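You operate a simulated robot arm through the tools that you are given. There is no shell and no other tool.

You are at the controls of a simulated two-armed robot. One attempt, no reset.

## Task
Change the little basin's water, rinse the rod in it, drain it again.
Fine: fresh water to the blue band; the rod back in its pot with no milk on it.

The check looks at the end state, three seconds after you hand in, the way a careful person would. Anything else that was tipped, shoved, dropped, spilled or broken makes it a failure.

## Robot
Two 7-joint arms with fingered hands on one trunk that stands fixed in place. Base frame: the origin is at the foot of the trunk, x ahead of it, y to its left, z up; the work surface is at about z = 0.8. Lengths are in m, angles in degrees, forces in N, time in s.
The left shoulder is at [0.081, 0.17, 1.176], the right one opposite. With the tool pointing down near the work surface each hand reaches from about 0.32 to 0.78 m from the base axis, measured 20 degrees to its own side. Payload 4 kg a hand.
Tool frame (each hand has its own): the origin (TCP) lies between the finger pads and is the grasp point; the fingertips stand 0.026 m ahead of it; z points along the fingers, y is the line along which they close. Largest opening 0.132 m; the body of the gripper starts 0.073 m behind the TCP. The gripper is a hand of 4 fingers: y runs from the thumb to the fingers, the wrist lies at [0, 0, -0.224] in the tool frame, and closing takes about 1.5 s.
Orientation is that of the tool frame in the base frame, as [roll, pitch, yaw] about the fixed x, y, z axes, in that order (R = Rz(yaw) Ry(pitch) Rx(roll)). With the fingers straight down and closing along the base's y, the tool's x points along the base's -x, its y along +y and its z along -z.

## Interface
- The arms move only by the tool servo_tool. It takes "left_motion", "right_motion" or both (then of equal length, played together; a hand with none holds still); each is one flat list of numbers, 6 for each row, row after row: the shift along the tool's x, y, z in m, then the turn, a rotation vector about the tool's x, y, z in degrees. In form: [dx, dy, dz, wx, wy, wz, dx, dy, dz, wx, wy, wz, ...]. A call has 1 to 20 rows; each row shifts and turns the commanded pose from where the row before left it, along the tool's axes as they then stand. "left_claw" and "right_claw" are, for a hand that has rows, the finger opening in m, from 0 to 0.132, set as the call begins (left out, the last holds). Rows are played at 5 a second. More than 0.05 m and 8.6 degrees between two rows, or a gripper value outside its range, and nothing of the call is played. Where a pose cannot be reached the arm comes as near as it can. A force on the tool above 40 N (or 10 N above the force at the start of the call, whichever is more), or a blocked arm, ends the call early, and 0.2 s more pass. The fingers move at their own pace (about 0.108 m/s each) and stop on an object; they squeeze with about 23 N. The grip force told is the motor's: it shows also when the fingers shut on nothing. Time passes only in rows, and 0.2 s behind the last, so rows that do not move let the fingers close. The reply holds the time, the measured pose of the TCP, the force on the tool along the base axes, the opening and the grip force, in the units named above and with some noise, with the torque about the TCP (base axes, N m) and any sound that the robot's microphone picked up.
- Cameras (640 x 400 px; columns grow to the right, rows downward): "scene" is now at [0.1371, -0.073, 1.3757]; the picture's right is [-0.74, -0.67, 0.00], its down [-0.24, 0.27, -0.93] and it looks along [0.63, -0.69, -0.36] (base axes); focal length 214 px, centre (320, 200). "left" rides on the left gripper at [-0.073, 0.006, -0.094] in its tool frame; the picture's right is [-0.08, -1.00, 0.00], its down [0.78, -0.06, -0.62] and it looks along [0.61, -0.05, 0.79] (tool axes); focal length 230 px, centre (320, 200). "right" rides on the right gripper at [0.073, 0.006, -0.093] in its tool frame; the picture's right is [-0.08, 1.00, 0.00], its down [-0.78, -0.06, -0.62] and it looks along [-0.62, -0.05, 0.79] (tool axes); focal length 230 px, centre (320, 200). There is no depth. A picture from a camera that has moved, and an enlarged one, comes with that camera's place and axes in the base frame and with its lens. The place of the scene camera against the robot may be out by one fixed shift of up to 0.012 m in any direction.
- snapshot(camera): a new picture of that camera. The clock stands still meanwhile.
- slide_trunk(by): slides the trunk up (or, below 0, down) by that many m; the arms and the scene camera ride with it, the base frame stays. It gives what a move gives, with no picture.
- set_fingers(finger1, finger2, finger3, thumb_bend, hand): sets how far each is bent, from 0 (flat) to 1 (curled in); at 0.3 the hand is open as for a grip, at 0.7 the pads meet at the TCP. One left out holds its place. A second passes; each finger stops where it meets its share of the squeeze, and holds until it gets a number again. A gripper value or a shape takes the hand back. It gives what a move gives, with no picture; readings hold the bend of each and the force on the fingers (four entries, about 0 where the hand has none), thumb and palm.
- set_grasp(shape, hand): the hand has 4 fingers and takes this shape, open, in about a second: jaw (thumb against the fingers, like two jaws); tri (thumb and two fingers); tip (a fingertip pinch); poke (one finger out to press); point (the index stretched); flat (the hand flat); cup (the hand cupped); fist (a fist). The gripper value then closes the fingers along that shape, each until it touches; the sizes above hold for jaw. It gives what a move gives, with no picture.
- head_to(pan, tilt): turns the head with the scene camera to pan (to the left, within 80 degrees either way) and tilt (down, from -29 to 69), counted from straight ahead of the robot. It gives what a move gives.
- enlarge(camera, box): a new picture of the part [left, top, right, bottom] of that camera's present view, enlarged. The clock stands still meanwhile.
- sign_off(): hands the job in; it is judged then, once.

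Nothing tells you positions but the pictures and the camera data. Unless the task says otherwise, let go and move clear before handing in.

The tools are called as a command line: name --argument value ..., lists and objects as JSON in quotes. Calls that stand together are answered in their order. servo_tool: Moves the arms, as the interface text tells. Its arguments: {"type":"object","properties":{"left_motion":{"type":"array"},"left_claw":{"type":"number"},"right_motion":{"type":"array"},"right_claw":{"type":"number"}},"required":[]} The other tools are called the same way: slide_trunk (by) slides the trunk up or down; set_grasp (shape, hand) gives the hand a shape; set_fingers (finger1, finger2, finger3, thumb_bend, hand) moves the fingers one by one; head_to (pan, tilt) turns the head that bears the scene camera; snapshot (camera) takes a picture; enlarge (camera, box) takes an enlarged picture of a part of a camera's view; sign_off () hands the job in.

At the start:

```text
clock: 0.0
left_ee_pos: [0.4578, -0.04, 1.1265]
left_ee_rot: [-180.0, 0.1, -180.0]
left_ft_force: [1.2, -0.4, 0.7]
left_moment: [-0.01, -0.01, 0.03]
left_grip_width: 0.1318
left_grasp_force: 0.1
left_shape: jaw
left_bend: [0.3, 0.3, 0.3, 0.3]
left_finger forces: [0.0, 0.0, 0.0, 0.0, 0.0, 0.0]
right_ee_pos: [0.3856, -0.3691, 1.1659]
right_ee_rot: [176.1, -0.1, 178.8]
right_ft_force: [-0.3, 0.3, 0.2]
right_moment: [0.01, 0.01, 0.01]
right_grip_width: 0.1317
right_grasp_force: 0.0
right_shape: jaw
right_bend: [0.3, 0.3, 0.3, 0.3]
right_finger forces: [0.1, 0.1, 0.0, 0.1, 0.0, 0.1]
trunk travel left (down, up): [-0.189, 0.162]
head pan, tilt: [-47.5, 61.6]
```

scene: 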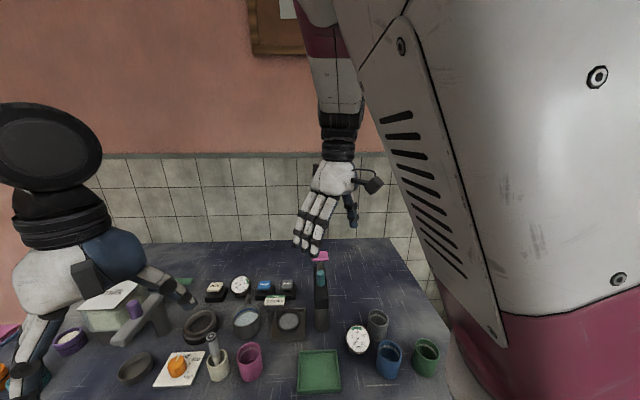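
right: 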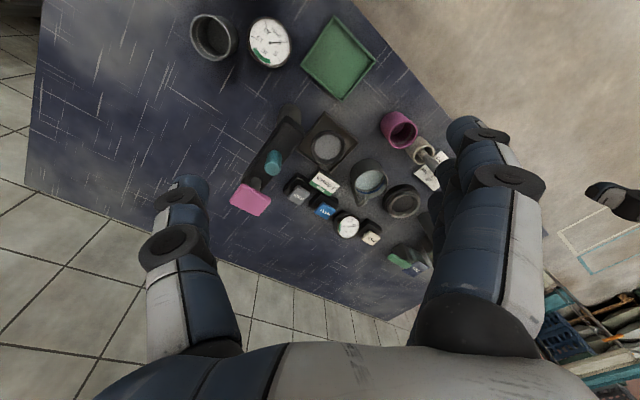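
left: 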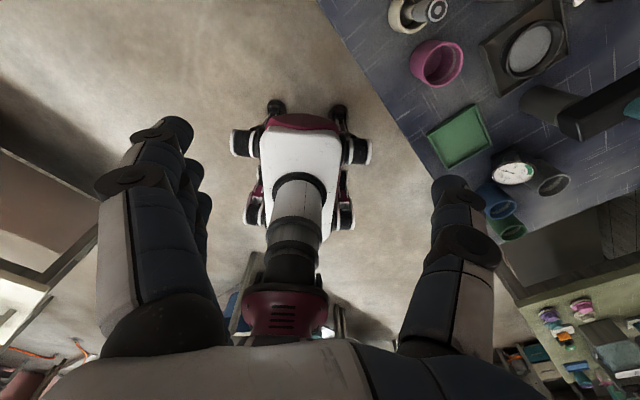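

I see a work surface with several cups, buttons, a basin-like apparatus and a rod in a pot. I'll look closer with the scene camera before moving anything.

enlarge --camera "scene" --box '[160, 240, 360, 390]'

enlarge --camera "right" --box '[180, 80, 440, 280]'

enlarge --camera "scene" --box '[0, 240, 200, 400]'

enlarge --camera "scene" --box '[280, 290, 460, 400]'

```text
2.67 times, centred on (260, 315) of scene
camera zoom: at [0.1371, -0.073, 1.3757], right [-0.74, -0.67, 0.0], down [-0.24, 0.27, -0.93], along [0.63, -0.69, -0.36], focal length 572 px, centre (480, -107)
```

zoom: 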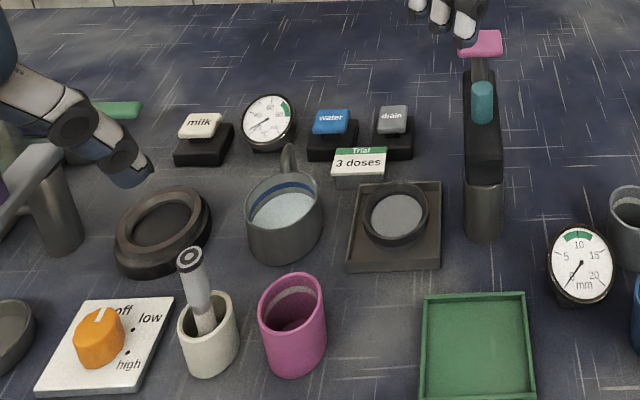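

```text
2.00 times, centred on (310, 180) of right
camera zoom: at [0.3127, -0.3686, 1.2607], right [0.1, 0.99, 0.07], down [0.78, -0.12, 0.61], along [0.61, -0.01, -0.79], focal length 460 px, centre (340, 240)
```

zoom: 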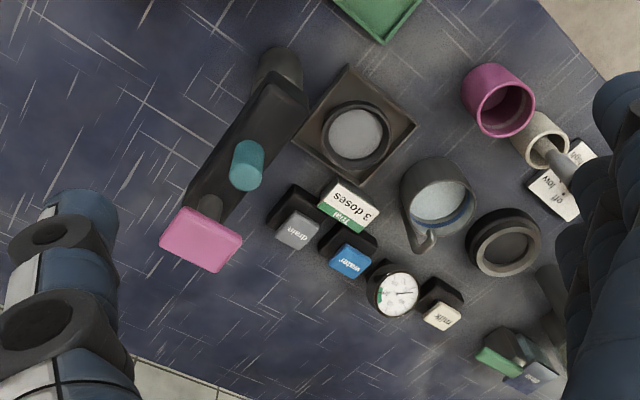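

```text
2.50 times, centred on (100, 320) of scene
camera zoom: at [0.1371, -0.073, 1.3757], right [-0.74, -0.67, 0.0], down [-0.24, 0.27, -0.93], along [0.63, -0.69, -0.36], focal length 536 px, centre (870, -100)
```

zoom: 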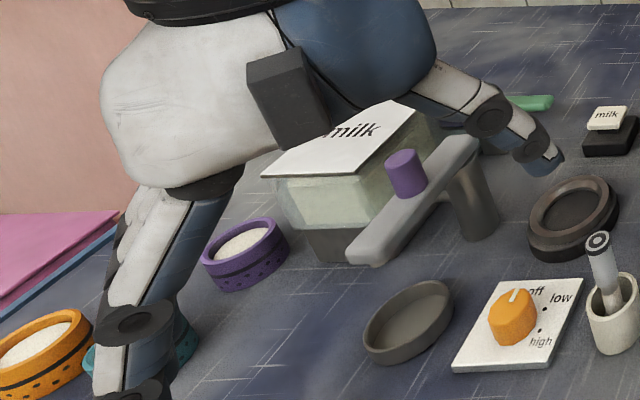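

```text
3.56 times, centred on (370, 345) of scene
camera zoom: at [0.1371, -0.073, 1.3757], right [-0.74, -0.67, 0.0], down [-0.24, 0.27, -0.93], along [0.63, -0.69, -0.36], focal length 763 px, centre (142, -316)
```

zoom: 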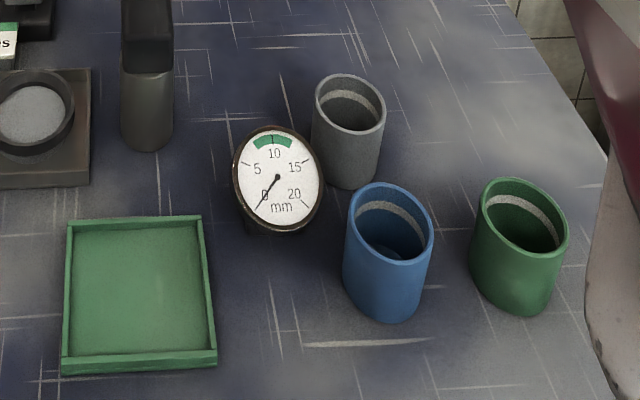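

The basin with the blue band inside looks to sit at scene pixel (247,320), with a spout behind it and buttons milk / water / drain behind that. The rod stands in the off-white pot. I'll look around more from other head angles for any notes and to locate things.

head_to --pan -30 --tilt 45

snapshot --camera "scene"

head_to --pan -60 --tilt 55

snapshot --camera "scene"

```text
clock: 0.8
left_ee_pos: [0.4588, -0.0409, 1.1287]
left_ee_rot: [180.0, 0.0, 179.9]
left_ft_force: [-0.3, -0.7, -0.1]
left_moment: [0.02, 0.02, 0.0]
left_grip_width: 0.132
left_grasp_force: 0.0
left_shape: jaw
left_bend: [0.3, 0.3, 0.3, 0.3]
left_finger forces: [0.1, 0.0, 0.0, 0.0, 0.1, 0.0]
right_ee_pos: [0.3861, -0.3707, 1.1648]
right_ee_rot: [175.6, -0.4, 178.6]
right_ft_force: [-0.3, 0.0, -0.4]
right_moment: [0.04, 0.03, 0.01]
right_grip_width: 0.132
right_grasp_force: 0.0
right_shape: jaw
right_bend: [0.3, 0.3, 0.3, 0.3]
right_finger forces: [0.1, 0.0, 0.1, 0.0, 0.0, 0.0]
trunk travel left (down, up): [-0.189, 0.162]
head pan, tilt: [-30.0, 45.0]
```

```text
taken
camera scene: at [0.137, -0.0728, 1.3741], right [-0.74, -0.67, 0.0], down [-0.25, 0.28, -0.93], along [0.62, -0.68, -0.38], focal length 214 px, centre (320, 200)
```

scene: 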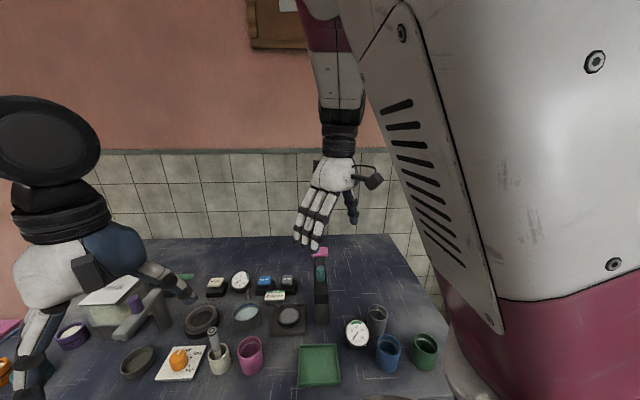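

```text
clock: 1.8
left_ee_pos: [0.4578, -0.0414, 1.1283]
left_ee_rot: [-180.0, 0.0, -180.0]
left_ft_force: [0.2, -0.7, 0.6]
left_moment: [0.02, -0.02, 0.02]
left_grip_width: 0.132
left_grasp_force: 0.0
left_shape: jaw
left_bend: [0.3, 0.3, 0.3, 0.3]
left_finger forces: [0.0, 0.0, 0.0, 0.0, 0.1, 0.0]
right_ee_pos: [0.3863, -0.3703, 1.1648]
right_ee_rot: [175.6, -0.2, 178.7]
right_ft_force: [-0.1, -0.3, -0.1]
right_moment: [0.05, 0.0, 0.02]
right_grip_width: 0.132
right_grasp_force: 0.1
right_shape: jaw
right_bend: [0.3, 0.3, 0.3, 0.3]
right_finger forces: [0.0, 0.1, 0.0, 0.0, 0.0, 0.1]
trunk travel left (down, up): [-0.189, 0.162]
head pan, tilt: [-60.0, 55.0]
```

```text
taken
camera scene: at [0.1277, -0.08, 1.3728], right [-0.82, -0.58, 0.0], down [-0.23, 0.32, -0.92], along [0.53, -0.75, -0.39], focal length 214 px, centre (320, 200)
```

scene: 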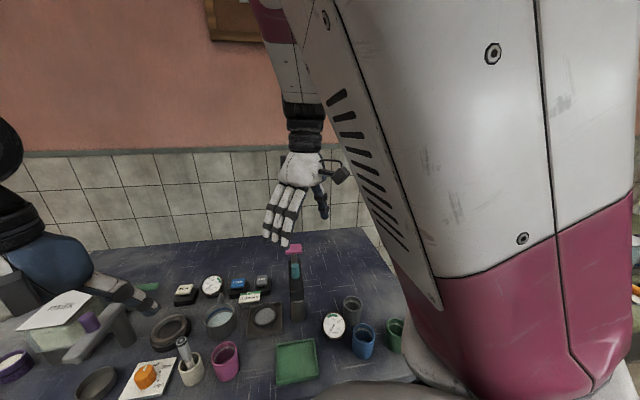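

The bench is at the robot's right side. I'll check where the head actually settled and take another look.

snapshot --camera "scene"

head_to --pan -40 --tilt 69

snapshot --camera "scene"

```text
taken
camera scene: at [0.1277, -0.08, 1.3728], right [-0.82, -0.58, 0.0], down [-0.23, 0.32, -0.92], along [0.53, -0.75, -0.39], focal length 214 px, centre (320, 200)
```

scene: 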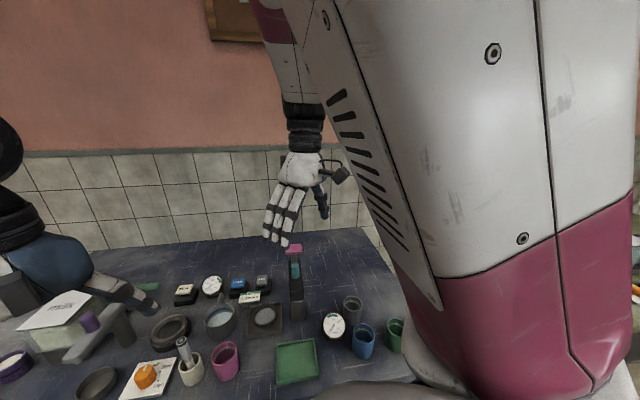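

```text
clock: 2.6
left_ee_pos: [0.4589, -0.0422, 1.1268]
left_ee_rot: [179.9, 0.0, -180.0]
left_ft_force: [-0.5, -0.5, 0.7]
left_moment: [0.02, 0.0, 0.05]
left_grip_width: 0.132
left_grasp_force: 0.1
left_shape: jaw
left_bend: [0.3, 0.3, 0.3, 0.3]
left_finger forces: [0.1, 0.0, 0.0, 0.1, 0.0, 0.1]
right_ee_pos: [0.3853, -0.3719, 1.1634]
right_ee_rot: [175.7, -0.2, 178.7]
right_ft_force: [0.6, 0.8, -0.1]
right_moment: [-0.03, -0.02, 0.0]
right_grip_width: 0.1314
right_grasp_force: 0.1
right_shape: jaw
right_bend: [0.3, 0.3, 0.3, 0.3]
right_finger forces: [0.0, 0.0, 0.0, 0.0, 0.1, 0.1]
trunk travel left (down, up): [-0.189, 0.162]
head pan, tilt: [-40.0, 68.8]
```

```text
taken
camera scene: at [0.1372, -0.0728, 1.3743], right [-0.74, -0.68, 0.0], down [-0.25, 0.28, -0.93], along [0.63, -0.68, -0.38], focal length 214 px, centre (320, 200)
```

scene: 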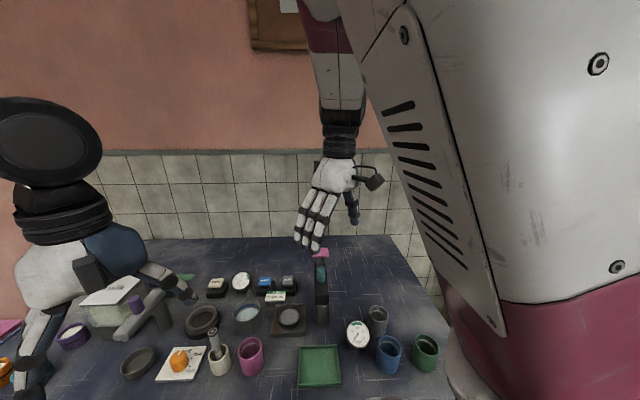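

The bench sits ahead-right of the trunk; the basin comes out near (0.58, -0.26). The head doesn't seem to follow the numbers simply, so I'll test another setting.

head_to --pan -20 --tilt 30

snapshot --camera "scene"

```text
clock: 3.6
left_ee_pos: [0.4583, -0.0414, 1.1267]
left_ee_rot: [-180.0, 0.0, -180.0]
left_ft_force: [-0.5, -0.4, -0.1]
left_moment: [0.04, -0.02, 0.03]
left_grip_width: 0.1319
left_grasp_force: 0.0
left_shape: jaw
left_bend: [0.3, 0.3, 0.3, 0.3]
left_finger forces: [0.0, 0.0, 0.1, 0.0, 0.1, 0.0]
right_ee_pos: [0.3856, -0.3706, 1.1645]
right_ee_rot: [175.7, -0.3, 178.7]
right_ft_force: [0.6, 0.8, 0.5]
right_moment: [-0.01, -0.04, 0.0]
right_grip_width: 0.1318
right_grasp_force: 0.0
right_shape: jaw
right_bend: [0.3, 0.3, 0.3, 0.3]
right_finger forces: [0.1, 0.1, 0.0, 0.0, 0.0, 0.1]
trunk travel left (down, up): [-0.189, 0.162]
head pan, tilt: [-20.0, 30.0]
```

```text
taken
camera scene: at [0.1375, -0.0724, 1.3746], right [-0.73, -0.68, 0.0], down [-0.25, 0.27, -0.93], along [0.63, -0.68, -0.37], focal length 214 px, centre (320, 200)
```

scene: 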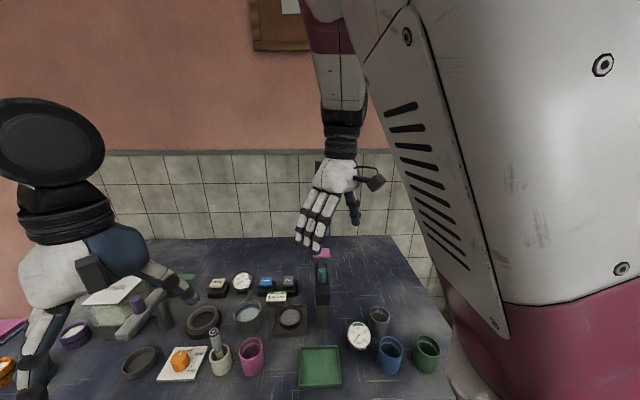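

The head seems almost stuck to this direction. I'll test one more setting, and look around for any extra details on the bench.

head_to --pan 10 --tilt 60

snapshot --camera "scene"

snapshot --camera "left"

```text
clock: 4.6
left_ee_pos: [0.4586, -0.0414, 1.1271]
left_ee_rot: [-179.9, 0.0, 180.0]
left_ft_force: [-0.8, -0.9, -0.4]
left_moment: [0.01, 0.02, 0.03]
left_grip_width: 0.1321
left_grasp_force: 0.1
left_shape: jaw
left_bend: [0.3, 0.3, 0.3, 0.3]
left_finger forces: [0.1, 0.0, 0.0, 0.0, 0.1, 0.0]
right_ee_pos: [0.3846, -0.3702, 1.1654]
right_ee_rot: [175.7, -0.3, 178.8]
right_ft_force: [0.1, -0.6, 0.3]
right_moment: [-0.01, 0.03, 0.0]
right_grip_width: 0.1321
right_grasp_force: 0.0
right_shape: jaw
right_bend: [0.3, 0.3, 0.3, 0.3]
right_finger forces: [0.1, 0.0, 0.0, 0.1, 0.0, 0.0]
trunk travel left (down, up): [-0.189, 0.162]
head pan, tilt: [10.0, 60.0]
```

```text
taken
camera scene: at [0.1378, -0.0722, 1.3747], right [-0.73, -0.68, 0.0], down [-0.25, 0.27, -0.93], along [0.63, -0.68, -0.37], focal length 214 px, centre (320, 200)
```

scene: 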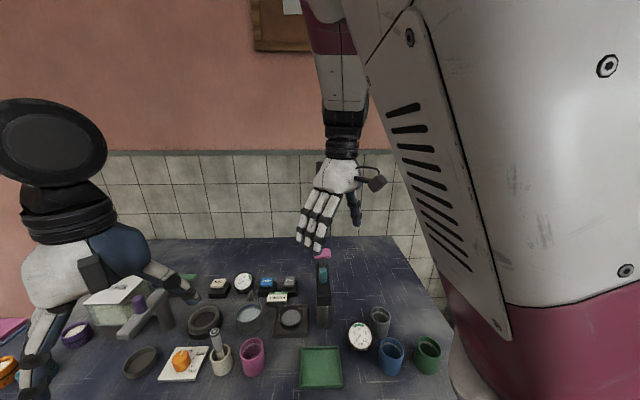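

```text
taken
camera left: at [0.532, -0.0354, 1.2212], right [0.08, -1.0, 0.0], down [-0.78, -0.06, 0.62], along [-0.61, -0.05, -0.79], focal length 230 px, centre (320, 200)
```

left: 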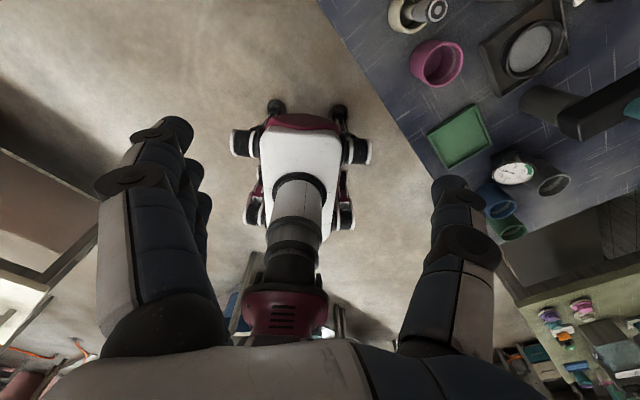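

The head is effectively fixed at pan about -47; I'll work with this view and the hand cameras. Enlarging for accurate positions.

enlarge --camera "scene" --box '[200, 265, 300, 385]'

enlarge --camera "scene" --box '[200, 265, 300, 327.5]'

enlarge --camera "scene" --box '[180, 315, 280, 377.5]'

enlarge --camera "right" --box '[340, 130, 500, 230]'

enlarge --camera "right" --box '[270, 150, 430, 250]'

```text
3.33 times, centred on (250, 325) of scene
camera zoom: at [0.1378, -0.0722, 1.3747], right [-0.73, -0.68, 0.0], down [-0.25, 0.27, -0.93], along [0.63, -0.68, -0.37], focal length 715 px, centre (553, -217)
```

zoom: 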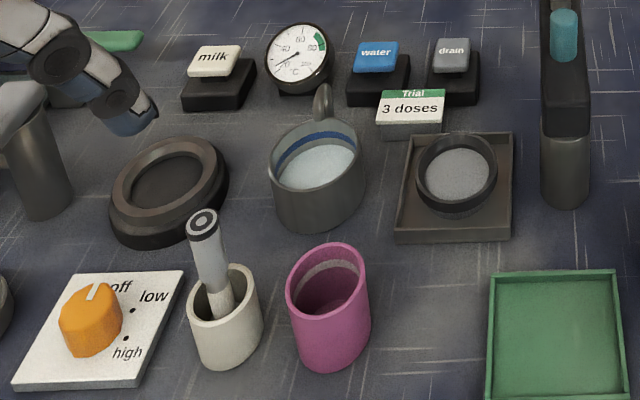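

```text
6.40 times, centred on (250, 296) of scene
camera zoom: at [0.1378, -0.0722, 1.3747], right [-0.73, -0.68, 0.0], down [-0.25, 0.27, -0.93], along [0.63, -0.68, -0.37], focal length 1373 px, centre (768, -416)
```

zoom: 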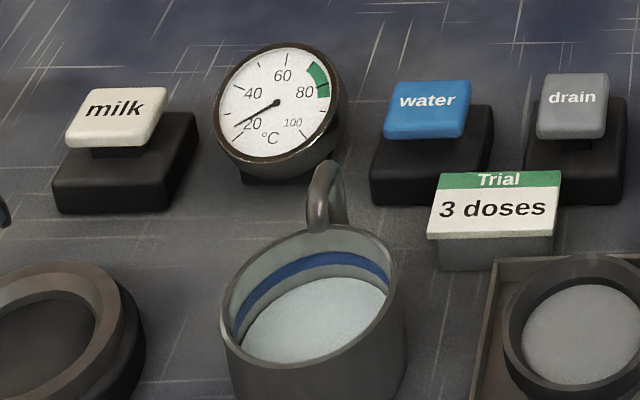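

```text
6.40 times, centred on (230, 346) of scene
camera zoom: at [0.1378, -0.0722, 1.3747], right [-0.73, -0.68, 0.0], down [-0.25, 0.27, -0.93], along [0.63, -0.68, -0.37], focal length 1373 px, centre (896, -736)
```

zoom: 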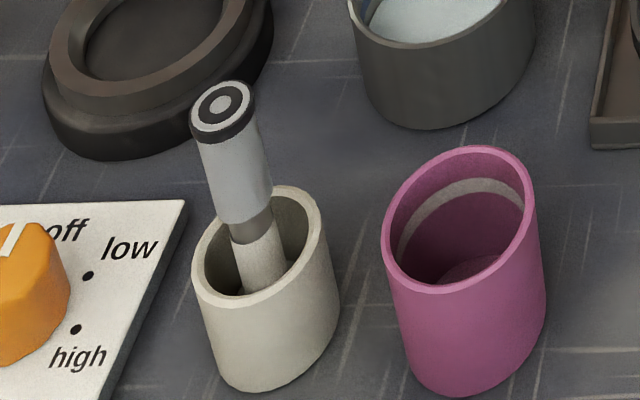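

```text
4.00 times, centred on (420, 180) of right
camera zoom: at [0.3127, -0.3697, 1.2592], right [0.1, 0.99, 0.07], down [0.79, -0.12, 0.61], along [0.61, 0.0, -0.79], focal length 920 px, centre (-80, 280)
```

zoom: 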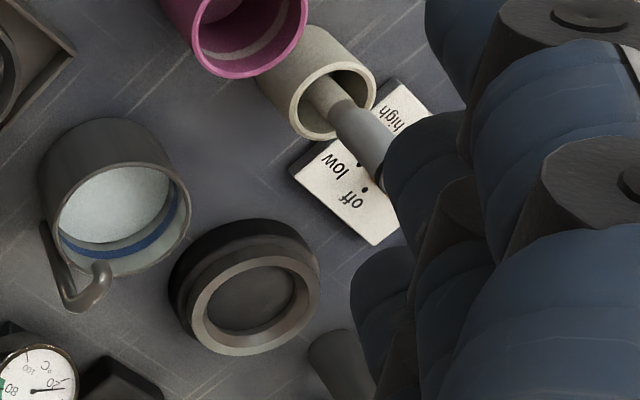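

```text
4.00 times, centred on (350, 200) of right
camera zoom: at [0.3127, -0.3697, 1.2592], right [0.1, 0.99, 0.07], down [0.79, -0.12, 0.61], along [0.61, 0.0, -0.79], focal length 920 px, centre (200, 200)
```

zoom: 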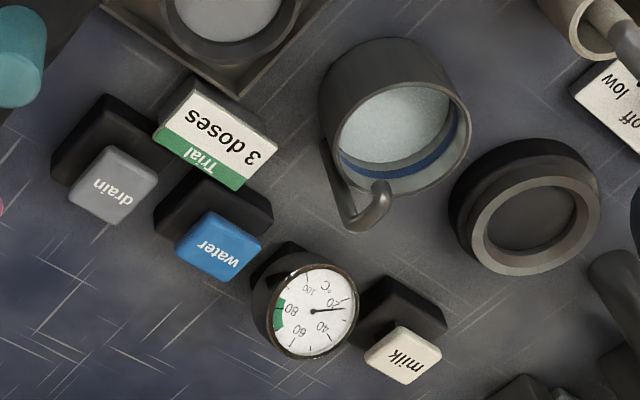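

The basin with spout is near (0.59,-0.26), the water key near (0.65,-0.36), drain key further right, the rod's pot near (0.54,-0.16). First I'll move the left hand clear to the left, then use the right-hand camera for a second viewpoint.

servo_tool --left_motion '[0, 0.03, 0, 0, 0, 0, 0, 0.04, 0, 0, 0, 0, 0, 0.04, 0, 0, 0, 0, 0, 0.04, 0, 0, 0, 0, 0, 0.04, 0, 0, 0, 0, 0, 0.04, 0, 0, 0, 0, 0, 0.03, 0, 0, 0, 0]'

snapshot --camera "scene"

```text
clock: 6.2
left_ee_pos: [0.4571, 0.2202, 1.132]
left_ee_rot: [180.0, 0.0, 180.0]
left_ft_force: [0.0, -0.1, 0.1]
left_moment: [-0.01, 0.0, -0.01]
left_grip_width: 0.1321
left_grasp_force: 0.0
left_shape: jaw
left_bend: [0.3, 0.3, 0.3, 0.3]
left_finger forces: [0.0, 0.0, 0.0, 0.0, 0.1, 0.1]
right_ee_pos: [0.3856, -0.3696, 1.1657]
right_ee_rot: [175.8, -0.3, 178.8]
right_ft_force: [-0.5, 0.2, -0.1]
right_moment: [-0.02, -0.02, 0.0]
right_grip_width: 0.1318
right_grasp_force: 0.0
right_shape: jaw
right_bend: [0.3, 0.3, 0.3, 0.3]
right_finger forces: [0.1, 0.1, 0.0, 0.0, 0.0, 0.1]
trunk travel left (down, up): [-0.189, 0.162]
head pan, tilt: [10.0, 60.0]
```

```text
taken
camera scene: at [0.1384, -0.0707, 1.3751], right [-0.72, -0.69, 0.0], down [-0.26, 0.27, -0.93], along [0.64, -0.67, -0.37], focal length 214 px, centre (320, 200)
```

scene: 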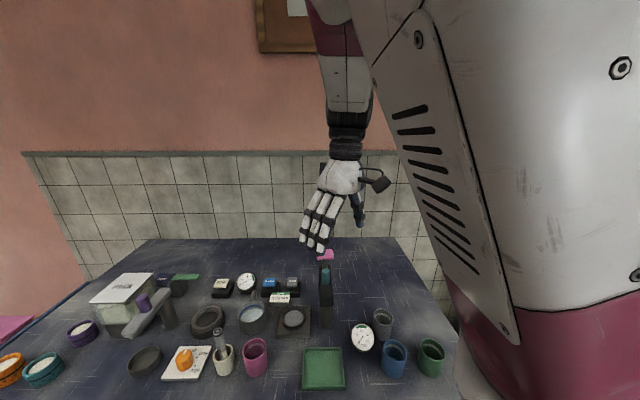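

The left hand is clear. I'll retry the head, in case the arm was blocking it.

head_to --pan -25 --tilt 55

snapshot --camera "scene"

```text
clock: 7.2
left_ee_pos: [0.4574, 0.2183, 1.1309]
left_ee_rot: [-180.0, 0.0, 180.0]
left_ft_force: [-0.1, 0.5, -0.3]
left_moment: [0.02, 0.05, -0.03]
left_grip_width: 0.132
left_grasp_force: 0.1
left_shape: jaw
left_bend: [0.3, 0.3, 0.3, 0.3]
left_finger forces: [0.0, 0.1, 0.0, 0.0, 0.0, 0.0]
right_ee_pos: [0.3858, -0.3706, 1.1645]
right_ee_rot: [175.7, -0.2, 178.7]
right_ft_force: [0.3, 0.3, 0.8]
right_moment: [0.0, 0.0, -0.01]
right_grip_width: 0.1321
right_grasp_force: 0.1
right_shape: jaw
right_bend: [0.3, 0.3, 0.3, 0.3]
right_finger forces: [0.0, 0.0, 0.1, 0.0, 0.0, 0.0]
trunk travel left (down, up): [-0.189, 0.162]
head pan, tilt: [-25.0, 55.0]
```

```text
taken
camera scene: at [0.1396, -0.0706, 1.3755], right [-0.71, -0.7, 0.0], down [-0.26, 0.26, -0.93], along [0.65, -0.66, -0.36], focal length 214 px, centre (320, 200)
```

scene: 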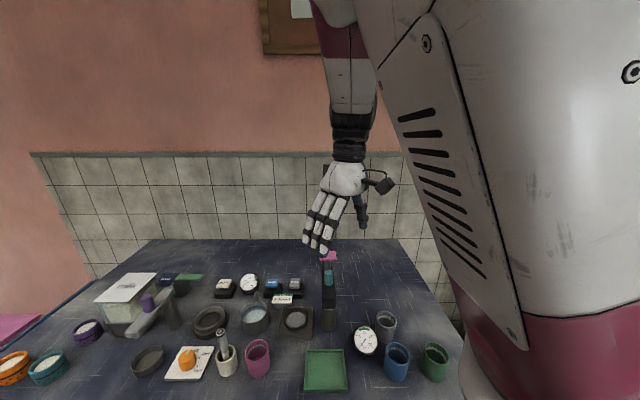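

I'll use the right hand camera from a second position, shifted left by 0.2 m.

servo_tool --right_motion '[0, 0.03, 0, 0, 0, 0, 0, 0.04, 0, 0, 0, 0, 0, 0.04, 0, 0, 0, 0, 0, 0.04, 0, 0, 0, 0, 0, 0.03, 0, 0, 0, 0, 0, 0.0, 0, 0, 0, 0]'

snapshot --camera "right"

enlarge --camera "right" --box '[200, 80, 440, 230]'

snapshot --camera "scene"

```text
clock: 8.6
left_ee_pos: [0.4577, 0.2202, 1.1307]
left_ee_rot: [180.0, 0.0, 180.0]
left_ft_force: [-0.3, -0.1, 0.6]
left_moment: [0.01, 0.01, -0.01]
left_grip_width: 0.1317
left_grasp_force: 0.0
left_shape: jaw
left_bend: [0.3, 0.3, 0.3, 0.3]
left_finger forces: [0.1, 0.1, 0.0, 0.1, 0.1, 0.0]
right_ee_pos: [0.4598, -0.2606, 1.1414]
right_ee_rot: [171.8, -1.4, 177.3]
right_ft_force: [-0.2, 0.0, 0.5]
right_moment: [-0.03, -0.02, 0.02]
right_grip_width: 0.1319
right_grasp_force: 0.0
right_shape: jaw
right_bend: [0.3, 0.3, 0.3, 0.3]
right_finger forces: [0.0, 0.1, 0.0, 0.0, 0.0, 0.0]
right hand out of reach, approached as far as the arm can: row 1, 2, 3, 4, 5
trunk travel left (down, up): [-0.189, 0.162]
head pan, tilt: [-25.0, 55.0]
```

```text
taken
camera right: at [0.3887, -0.2643, 1.2369], right [0.13, 0.98, 0.14], down [0.79, -0.18, 0.58], along [0.6, 0.04, -0.8], focal length 230 px, centre (320, 200)
```

right: 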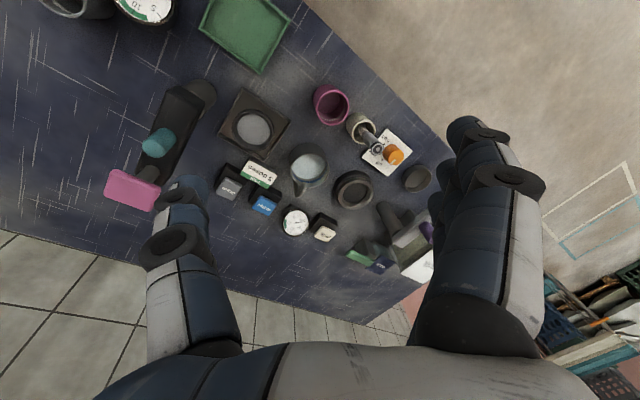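

```text
2.67 times, centred on (320, 155) of right
camera zoom: at [0.3887, -0.2643, 1.2369], right [0.13, 0.98, 0.14], down [0.79, -0.18, 0.58], along [0.6, 0.04, -0.8], focal length 614 px, centre (320, 320)
```

zoom: 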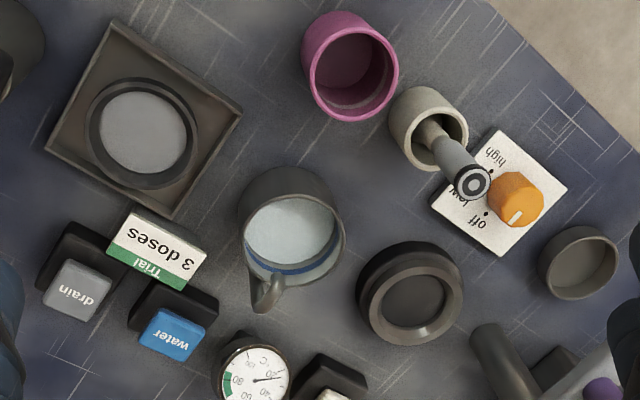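

```text
taken
camera scene: at [0.1541, -0.0523, 1.3753], right [-0.51, -0.86, 0.0], down [-0.31, 0.19, -0.93], along [0.8, -0.48, -0.37], focal length 214 px, centre (320, 200)
```

scene: 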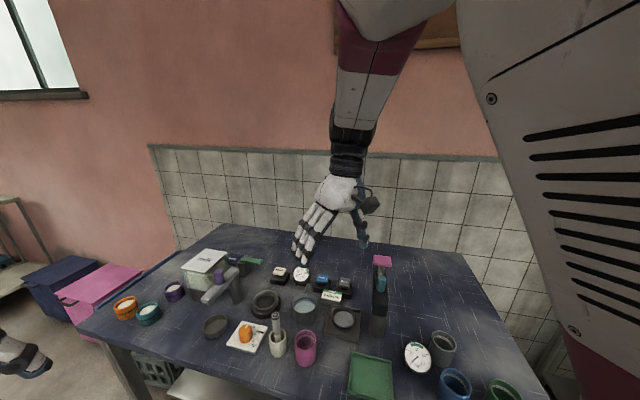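

The head is freeing up as the right arm moves. Now I'll zoom the scene to pin down the rod top, buttons and basin, and calibrate the scene camera shift.

enlarge --camera "scene" --box '[220, 260, 380, 360]'

enlarge --camera "scene" --box '[225, 305, 325, 367.5]'

enlarge --camera "scene" --box '[270, 262, 370, 324.5]'

enlarge --camera "right" --box '[270, 100, 430, 200]'

```text
4.00 times, centred on (300, 310) of scene
camera zoom: at [0.1541, -0.0523, 1.3753], right [-0.51, -0.86, 0.0], down [-0.31, 0.19, -0.93], along [0.8, -0.48, -0.37], focal length 858 px, centre (400, -240)
```

zoom: 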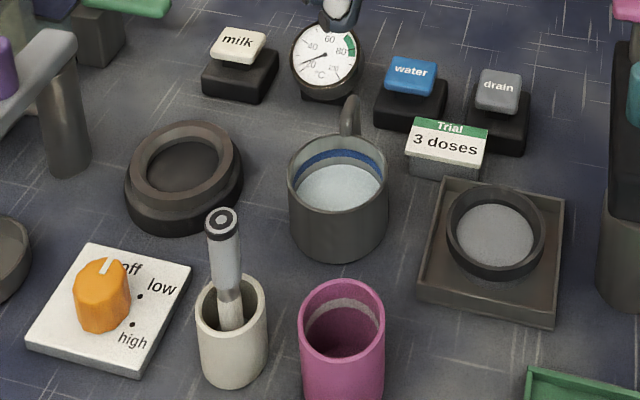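

```text
6.40 times, centred on (275, 336) of scene
camera zoom: at [0.1541, -0.0523, 1.3753], right [-0.51, -0.86, 0.0], down [-0.31, 0.19, -0.93], along [0.8, -0.48, -0.37], focal length 1373 px, centre (608, -672)
```

zoom: 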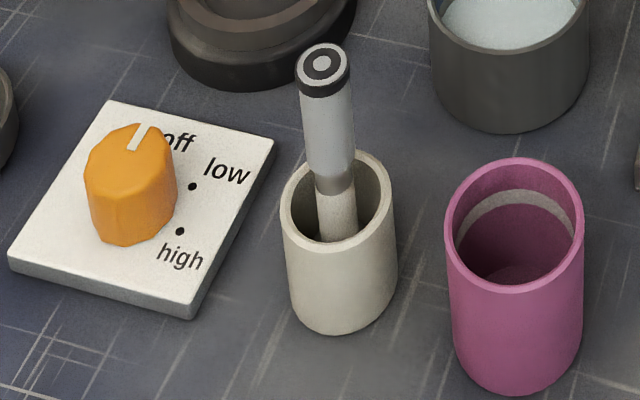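

```text
6.40 times, centred on (320, 293) of scene
camera zoom: at [0.1541, -0.0523, 1.3753], right [-0.51, -0.86, 0.0], down [-0.31, 0.19, -0.93], along [0.8, -0.48, -0.37], focal length 1373 px, centre (320, -397)
```

zoom: 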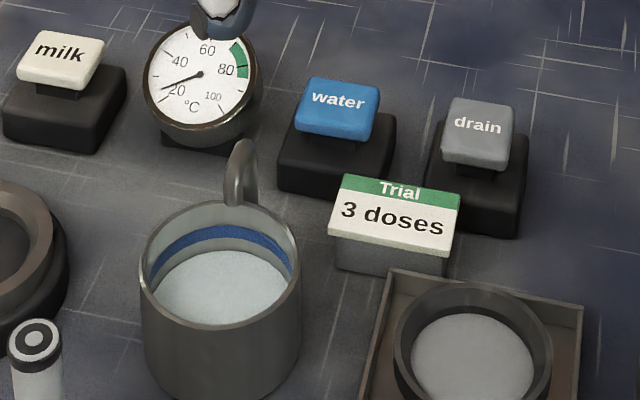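

```text
4.00 times, centred on (350, 150) of right
camera zoom: at [0.3887, -0.2643, 1.2369], right [0.13, 0.98, 0.14], down [0.79, -0.18, 0.58], along [0.6, 0.04, -0.8], focal length 920 px, centre (200, 400)
```

zoom: 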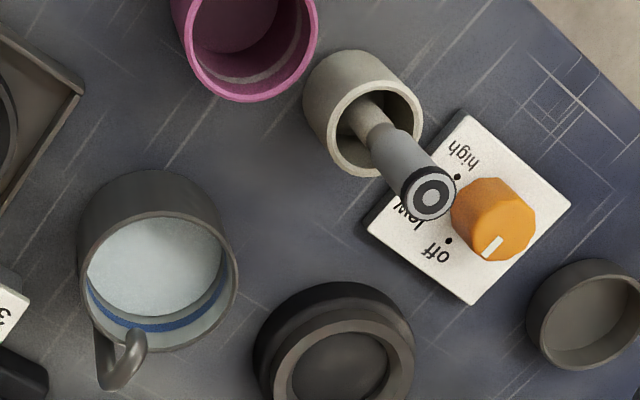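

The rod stands nearly upright in its pot at about (0.538,-0.158), top at z≈0.935; basin rim centre about (0.60,-0.258) at z≈0.85; water key about (0.667,-0.362). I'll shape the right hand to poke and see where the fingertip sits.

set_grasp --shape "poke" --hand "right"

snapshot --camera "right"

snapshot --camera "scene"

enlarge --camera "scene" --box '[260, 150, 420, 270]'

```text
clock: 9.5
left_ee_pos: [0.4562, 0.2195, 1.1309]
left_ee_rot: [180.0, 0.1, -179.9]
left_ft_force: [0.5, 0.0, 0.6]
left_moment: [0.0, 0.02, -0.01]
left_grip_width: 0.1319
left_grasp_force: 0.1
left_shape: jaw
left_bend: [0.3, 0.3, 0.3, 0.3]
left_finger forces: [0.0, 0.1, 0.0, 0.1, 0.1, 0.1]
right_ee_pos: [0.4602, -0.2591, 1.1434]
right_ee_rot: [171.8, -1.2, 177.6]
right_ft_force: [-0.2, -0.5, 0.0]
right_moment: [-0.01, -0.03, -0.01]
right_grip_width: 0.0
right_grasp_force: 0.1
right_shape: poke
right_bend: [1.0, 1.0, 1.0, 0.46]
right_finger forces: [0.1, 0.0, 0.0, 0.0, 0.0, 0.0]
trunk travel left (down, up): [-0.189, 0.162]
head pan, tilt: [-25.0, 55.0]
```

```text
taken
camera right: at [0.3884, -0.2634, 1.239], right [0.12, 0.98, 0.14], down [0.79, -0.18, 0.59], along [0.6, 0.04, -0.8], focal length 230 px, centre (320, 200)
```

right: 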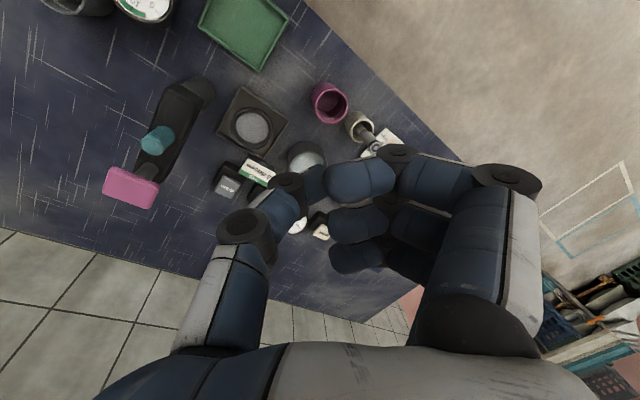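

```text
taken
camera scene: at [0.1542, -0.0521, 1.3769], right [-0.51, -0.86, 0.0], down [-0.3, 0.18, -0.94], along [0.8, -0.48, -0.35], focal length 214 px, centre (320, 200)
```

scene: 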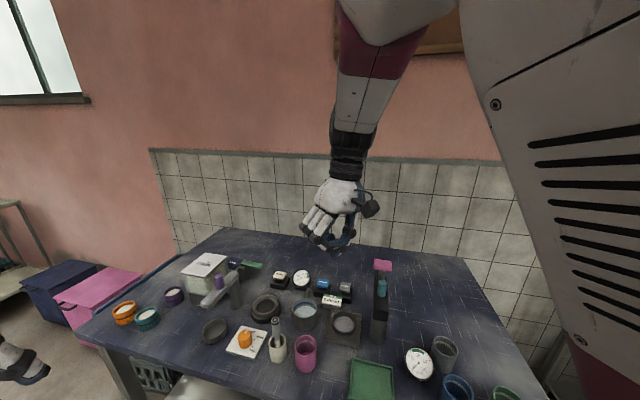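

```text
3.33 times, centred on (340, 210) of scene
camera zoom: at [0.1542, -0.0521, 1.3769], right [-0.51, -0.86, 0.0], down [-0.3, 0.18, -0.94], along [0.8, -0.48, -0.35], focal length 715 px, centre (253, 167)
```

zoom: 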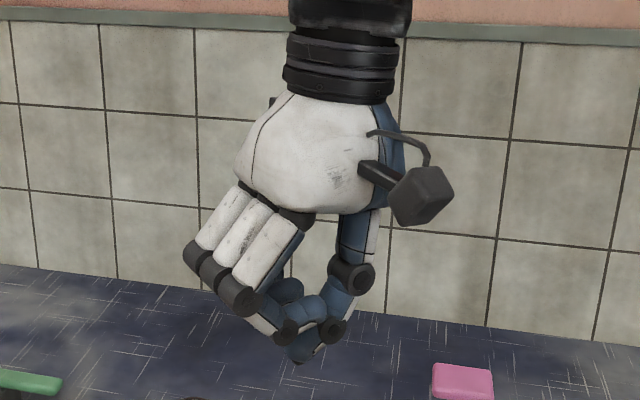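

Poke has everything curled with only a short tip out. I'll compare with the "point" shape.

set_grasp --shape "point" --hand "right"

snapshot --camera "right"

enlarge --camera "scene" --box '[260, 150, 420, 270]'

```text
clock: 10.4
left_ee_pos: [0.4563, 0.2193, 1.1308]
left_ee_rot: [-179.9, 0.0, -180.0]
left_ft_force: [0.0, 0.3, -0.5]
left_moment: [0.04, 0.0, -0.01]
left_grip_width: 0.1316
left_grasp_force: 0.1
left_shape: jaw
left_bend: [0.3, 0.3, 0.3, 0.3]
left_finger forces: [0.0, 0.0, 0.0, 0.0, 0.0, 0.0]
right_ee_pos: [0.4589, -0.26, 1.1454]
right_ee_rot: [171.9, -1.0, 177.5]
right_ft_force: [0.3, 1.5, 0.0]
right_moment: [-0.03, 0.0, 0.0]
right_grip_width: 0.1258
right_grasp_force: 0.1
right_shape: point
right_bend: [0.28, 1.0, 1.0, 0.54]
right_finger forces: [0.0, 0.0, 0.0, 0.1, 0.0, 0.0]
trunk travel left (down, up): [-0.189, 0.162]
head pan, tilt: [-25.0, 55.0]
```

```text
taken
camera right: at [0.3882, -0.2632, 1.24], right [0.12, 0.98, 0.14], down [0.79, -0.18, 0.59], along [0.6, 0.04, -0.8], focal length 230 px, centre (320, 200)
```

right: 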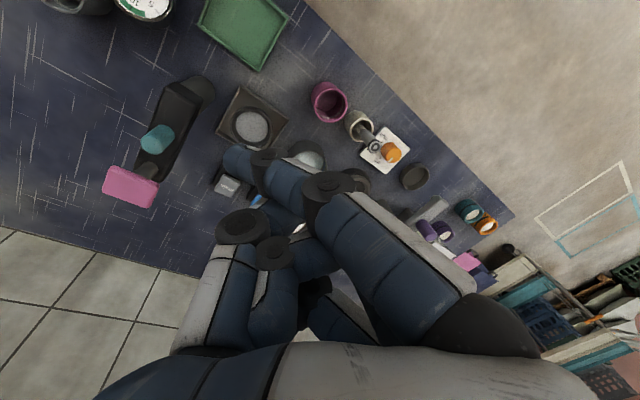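

```text
3.33 times, centred on (340, 210) of scene
camera zoom: at [0.1544, -0.052, 1.3776], right [-0.51, -0.86, 0.0], down [-0.29, 0.18, -0.94], along [0.81, -0.48, -0.34], focal length 715 px, centre (253, 167)
```

zoom: 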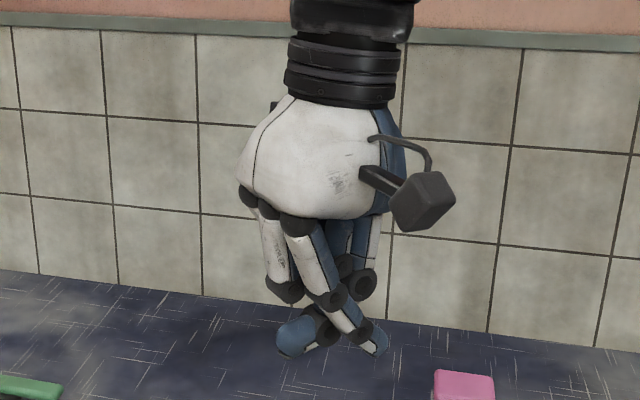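

Not obviously convenient; I'll try the "tip" pinch shape, closed, as a compact presser.

set_grasp --shape "tip" --hand "right"

servo_tool --right_motion '[0, 0, 0.01, 0, 0, 0, 0, 0, 0.01, 0, 0, 0, 0, 0, 0.01, 0, 0, 0, 0, 0, 0.01, 0, 0, 0, 0, 0, 0.01, 0, 0, 0, 0, 0, 0, 0, 0, 0, 0, 0, 0, 0, 0, 0, 0, 0, 0, 0, 0, 0]' --right_claw 0.0

snapshot --camera "right"

enlarge --camera "scene" --box '[260, 150, 420, 270]'

```text
clock: 11.3
left_ee_pos: [0.4561, 0.2182, 1.1306]
left_ee_rot: [-180.0, -0.1, 179.9]
left_ft_force: [0.4, 0.4, -0.3]
left_moment: [0.02, -0.01, 0.0]
left_grip_width: 0.1319
left_grasp_force: 0.0
left_shape: jaw
left_bend: [0.3, 0.3, 0.3, 0.3]
left_finger forces: [0.0, 0.0, 0.0, 0.0, 0.1, 0.0]
right_ee_pos: [0.4611, -0.2602, 1.1459]
right_ee_rot: [171.9, -0.9, 177.6]
right_ft_force: [0.2, 0.4, 0.6]
right_moment: [0.02, 0.02, -0.02]
right_grip_width: 0.1321
right_grasp_force: 0.0
right_shape: tip
right_bend: [0.0, 0.3, 0.0, 0.3]
right_finger forces: [0.1, 0.0, 0.0, 0.0, 0.0, 0.0]
trunk travel left (down, up): [-0.189, 0.162]
head pan, tilt: [-25.0, 55.0]
```

```text
clock: 13.1
left_ee_pos: [0.4565, 0.218, 1.1313]
left_ee_rot: [-180.0, 0.0, -180.0]
left_ft_force: [0.3, 0.2, 0.4]
left_moment: [0.03, -0.03, -0.02]
left_grip_width: 0.1321
left_grasp_force: 0.0
left_shape: jaw
left_bend: [0.3, 0.3, 0.3, 0.3]
left_finger forces: [0.0, 0.1, 0.0, 0.0, 0.0, 0.0]
right_ee_pos: [0.4627, -0.2536, 1.0973]
right_ee_rot: [172.1, -0.3, 177.4]
right_ft_force: [0.3, 0.3, 0.2]
right_moment: [-0.01, 0.01, 0.01]
right_grip_width: 0.0
right_grasp_force: 23.1
right_shape: tip
right_bend: [0.26, 0.62, 0.26, 0.67]
right_finger forces: [0.1, 0.0, 0.1, 0.0, 0.0, 0.0]
trunk travel left (down, up): [-0.189, 0.162]
head pan, tilt: [-25.0, 55.0]
```

```text
taken
camera right: at [0.3898, -0.2566, 1.1919], right [0.13, 0.98, 0.14], down [0.78, -0.18, 0.6], along [0.61, 0.03, -0.79], focal length 230 px, centre (320, 200)
```

right: 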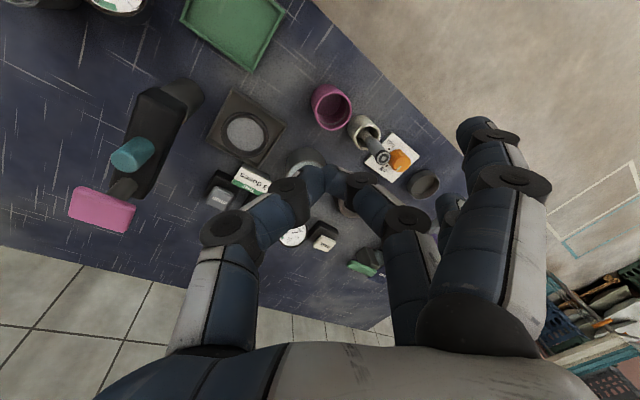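

```text
3.33 times, centred on (340, 210) of scene
camera zoom: at [0.1578, -0.0437, 1.3703], right [-0.43, -0.9, 0.0], down [-0.38, 0.18, -0.91], along [0.82, -0.39, -0.42], focal length 715 px, centre (253, 167)
```

zoom: 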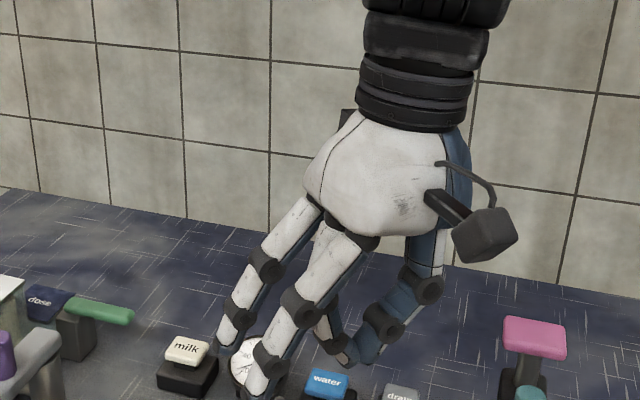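

The tip shape leaves the outer fingers sticking out. I'll curl fingers 1 and 3 away and keep finger 2 and thumb pinched.

set_fingers --hand "right" --finger1 1.0 --finger2 0.65 --finger3 1.0 --thumb_bend 0.7

snapshot --camera "right"

enlarge --camera "scene" --box '[260, 150, 420, 270]'

```text
clock: 14.1
left_ee_pos: [0.4559, 0.2204, 1.131]
left_ee_rot: [-179.9, 0.0, 180.0]
left_ft_force: [0.1, 0.8, 0.3]
left_moment: [0.01, -0.04, -0.01]
left_grip_width: 0.1319
left_grasp_force: 0.0
left_shape: jaw
left_bend: [0.3, 0.3, 0.3, 0.3]
left_finger forces: [0.0, 0.0, 0.0, 0.0, 0.1, 0.0]
right_ee_pos: [0.4633, -0.2544, 1.0976]
right_ee_rot: [172.2, -0.5, 177.2]
right_ft_force: [0.7, 0.2, 0.1]
right_moment: [0.01, 0.02, 0.03]
right_grip_width: 0.0391
right_grasp_force: 0.1
right_shape: fingers
right_bend: [1.0, 0.65, 1.0, 0.7]
right_finger forces: [0.1, 0.1, 0.0, 0.0, 0.1, 0.1]
trunk travel left (down, up): [-0.189, 0.162]
head pan, tilt: [-25.0, 55.0]
```

```text
taken
camera right: at [0.3898, -0.2568, 1.1909], right [0.13, 0.98, 0.14], down [0.78, -0.18, 0.6], along [0.61, 0.03, -0.79], focal length 230 px, centre (320, 200)
```

right: 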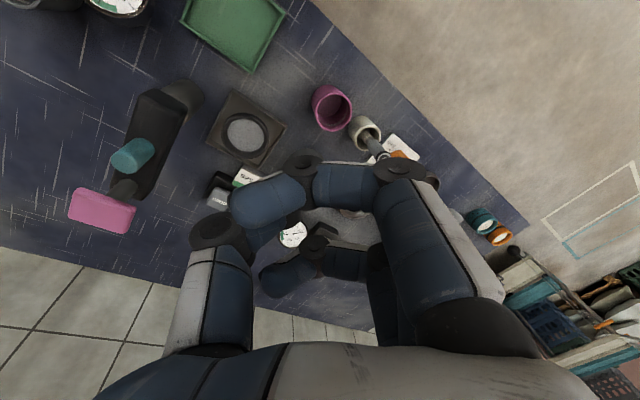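

```text
3.33 times, centred on (340, 210) of scene
camera zoom: at [0.1578, -0.0436, 1.3697], right [-0.43, -0.9, 0.0], down [-0.38, 0.18, -0.91], along [0.82, -0.39, -0.42], focal length 715 px, centre (253, 167)
```

zoom: 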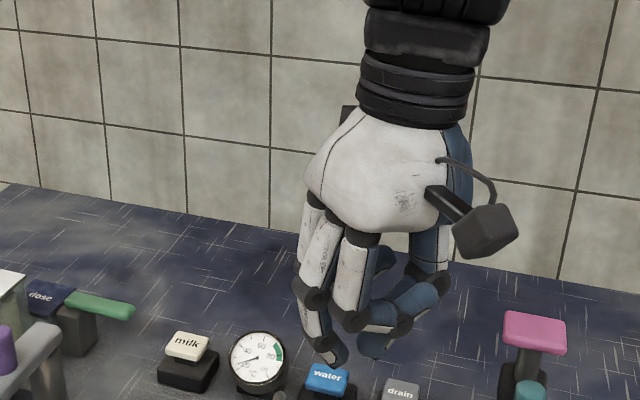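

The pinched finger 2 + thumb makes a usable presser. The drain key is at about (0.617,-0.419,0.843); the tall pink lever stands near (0.517,-0.478,0.97), so I'll turn the hand 45° to keep its camera away from it and level the tool.

servo_tool --right_motion '[0, 0, 0.01, 8, 0, 0, 0, 0, 0.01, 0, 0, 8, 0, 0, 0, 0, 0, 8, 0, 0, 0, 0, 0, 8, 0, 0, 0, 0, 0, 8, 0, 0, 0, 0, 0, 8, 0, 0, 0, 0, 0, 5, 0, 0, 0, 0, 0, 0]'

set_fingers --hand "right" --finger1 1.0 --finger2 0.7 --finger3 1.0 --thumb_bend 0.7

snapshot --camera "right"

snapshot --camera "scene"

```text
clock: 15.9
left_ee_pos: [0.4565, 0.2191, 1.1316]
left_ee_rot: [-179.9, 0.0, 179.9]
left_ft_force: [0.0, -0.1, -0.3]
left_moment: [-0.02, 0.02, 0.01]
left_grip_width: 0.132
left_grasp_force: 0.0
left_shape: jaw
left_bend: [0.3, 0.3, 0.3, 0.3]
left_finger forces: [0.0, 0.0, 0.0, 0.1, 0.1, 0.0]
right_ee_pos: [0.4618, -0.2517, 1.0773]
right_ee_rot: [-179.7, -0.7, 132.2]
right_ft_force: [-1.9, -0.6, -0.1]
right_moment: [-0.01, 0.01, -0.01]
right_grip_width: 0.039
right_grasp_force: 0.1
right_shape: fingers
right_bend: [1.0, 0.65, 1.0, 0.7]
right_finger forces: [0.1, 0.1, 0.1, 0.0, 0.0, 0.1]
trunk travel left (down, up): [-0.189, 0.162]
head pan, tilt: [-25.0, 55.0]
```

```text
clock: 16.9
left_ee_pos: [0.4568, 0.2186, 1.1301]
left_ee_rot: [-180.0, 0.0, 180.0]
left_ft_force: [0.4, -0.3, 0.4]
left_moment: [0.02, 0.04, -0.03]
left_grip_width: 0.1318
left_grasp_force: 0.2
left_shape: jaw
left_bend: [0.3, 0.3, 0.3, 0.3]
left_finger forces: [0.1, 0.1, 0.0, 0.0, 0.1, 0.1]
right_ee_pos: [0.4631, -0.2505, 1.0775]
right_ee_rot: [-179.8, -0.5, 132.3]
right_ft_force: [-0.5, -0.1, 0.3]
right_moment: [0.02, -0.03, 0.01]
right_grip_width: 0.0387
right_grasp_force: 0.1
right_shape: fingers
right_bend: [1.0, 0.7, 1.0, 0.7]
right_finger forces: [0.0, 0.1, 0.1, 0.0, 0.1, 0.0]
trunk travel left (down, up): [-0.189, 0.162]
head pan, tilt: [-25.0, 55.0]
```

```text
taken
camera right: at [0.4182, -0.1936, 1.1718], right [0.79, 0.61, 0.0], down [0.49, -0.62, 0.61], along [0.37, -0.48, -0.79], focal length 230 px, centre (320, 200)
```

right: 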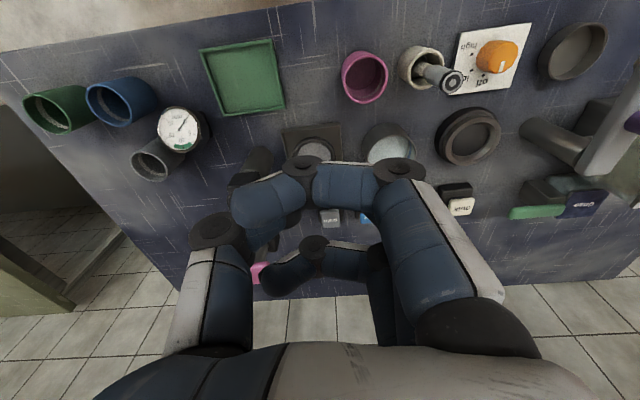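

```text
taken
camera scene: at [0.1569, -0.0464, 1.3731], right [-0.45, -0.89, 0.0], down [-0.35, 0.18, -0.92], along [0.82, -0.42, -0.39], focal length 214 px, centre (320, 200)
```

scene: 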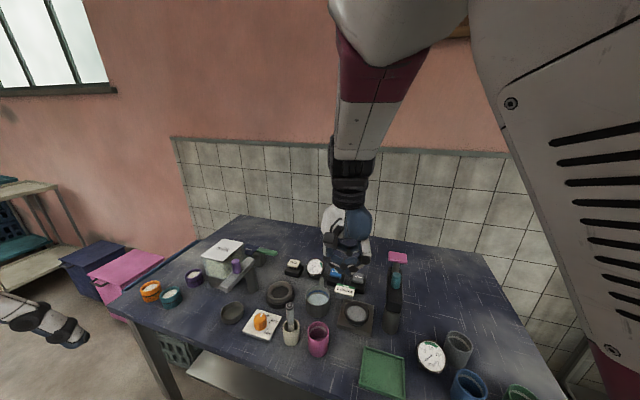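

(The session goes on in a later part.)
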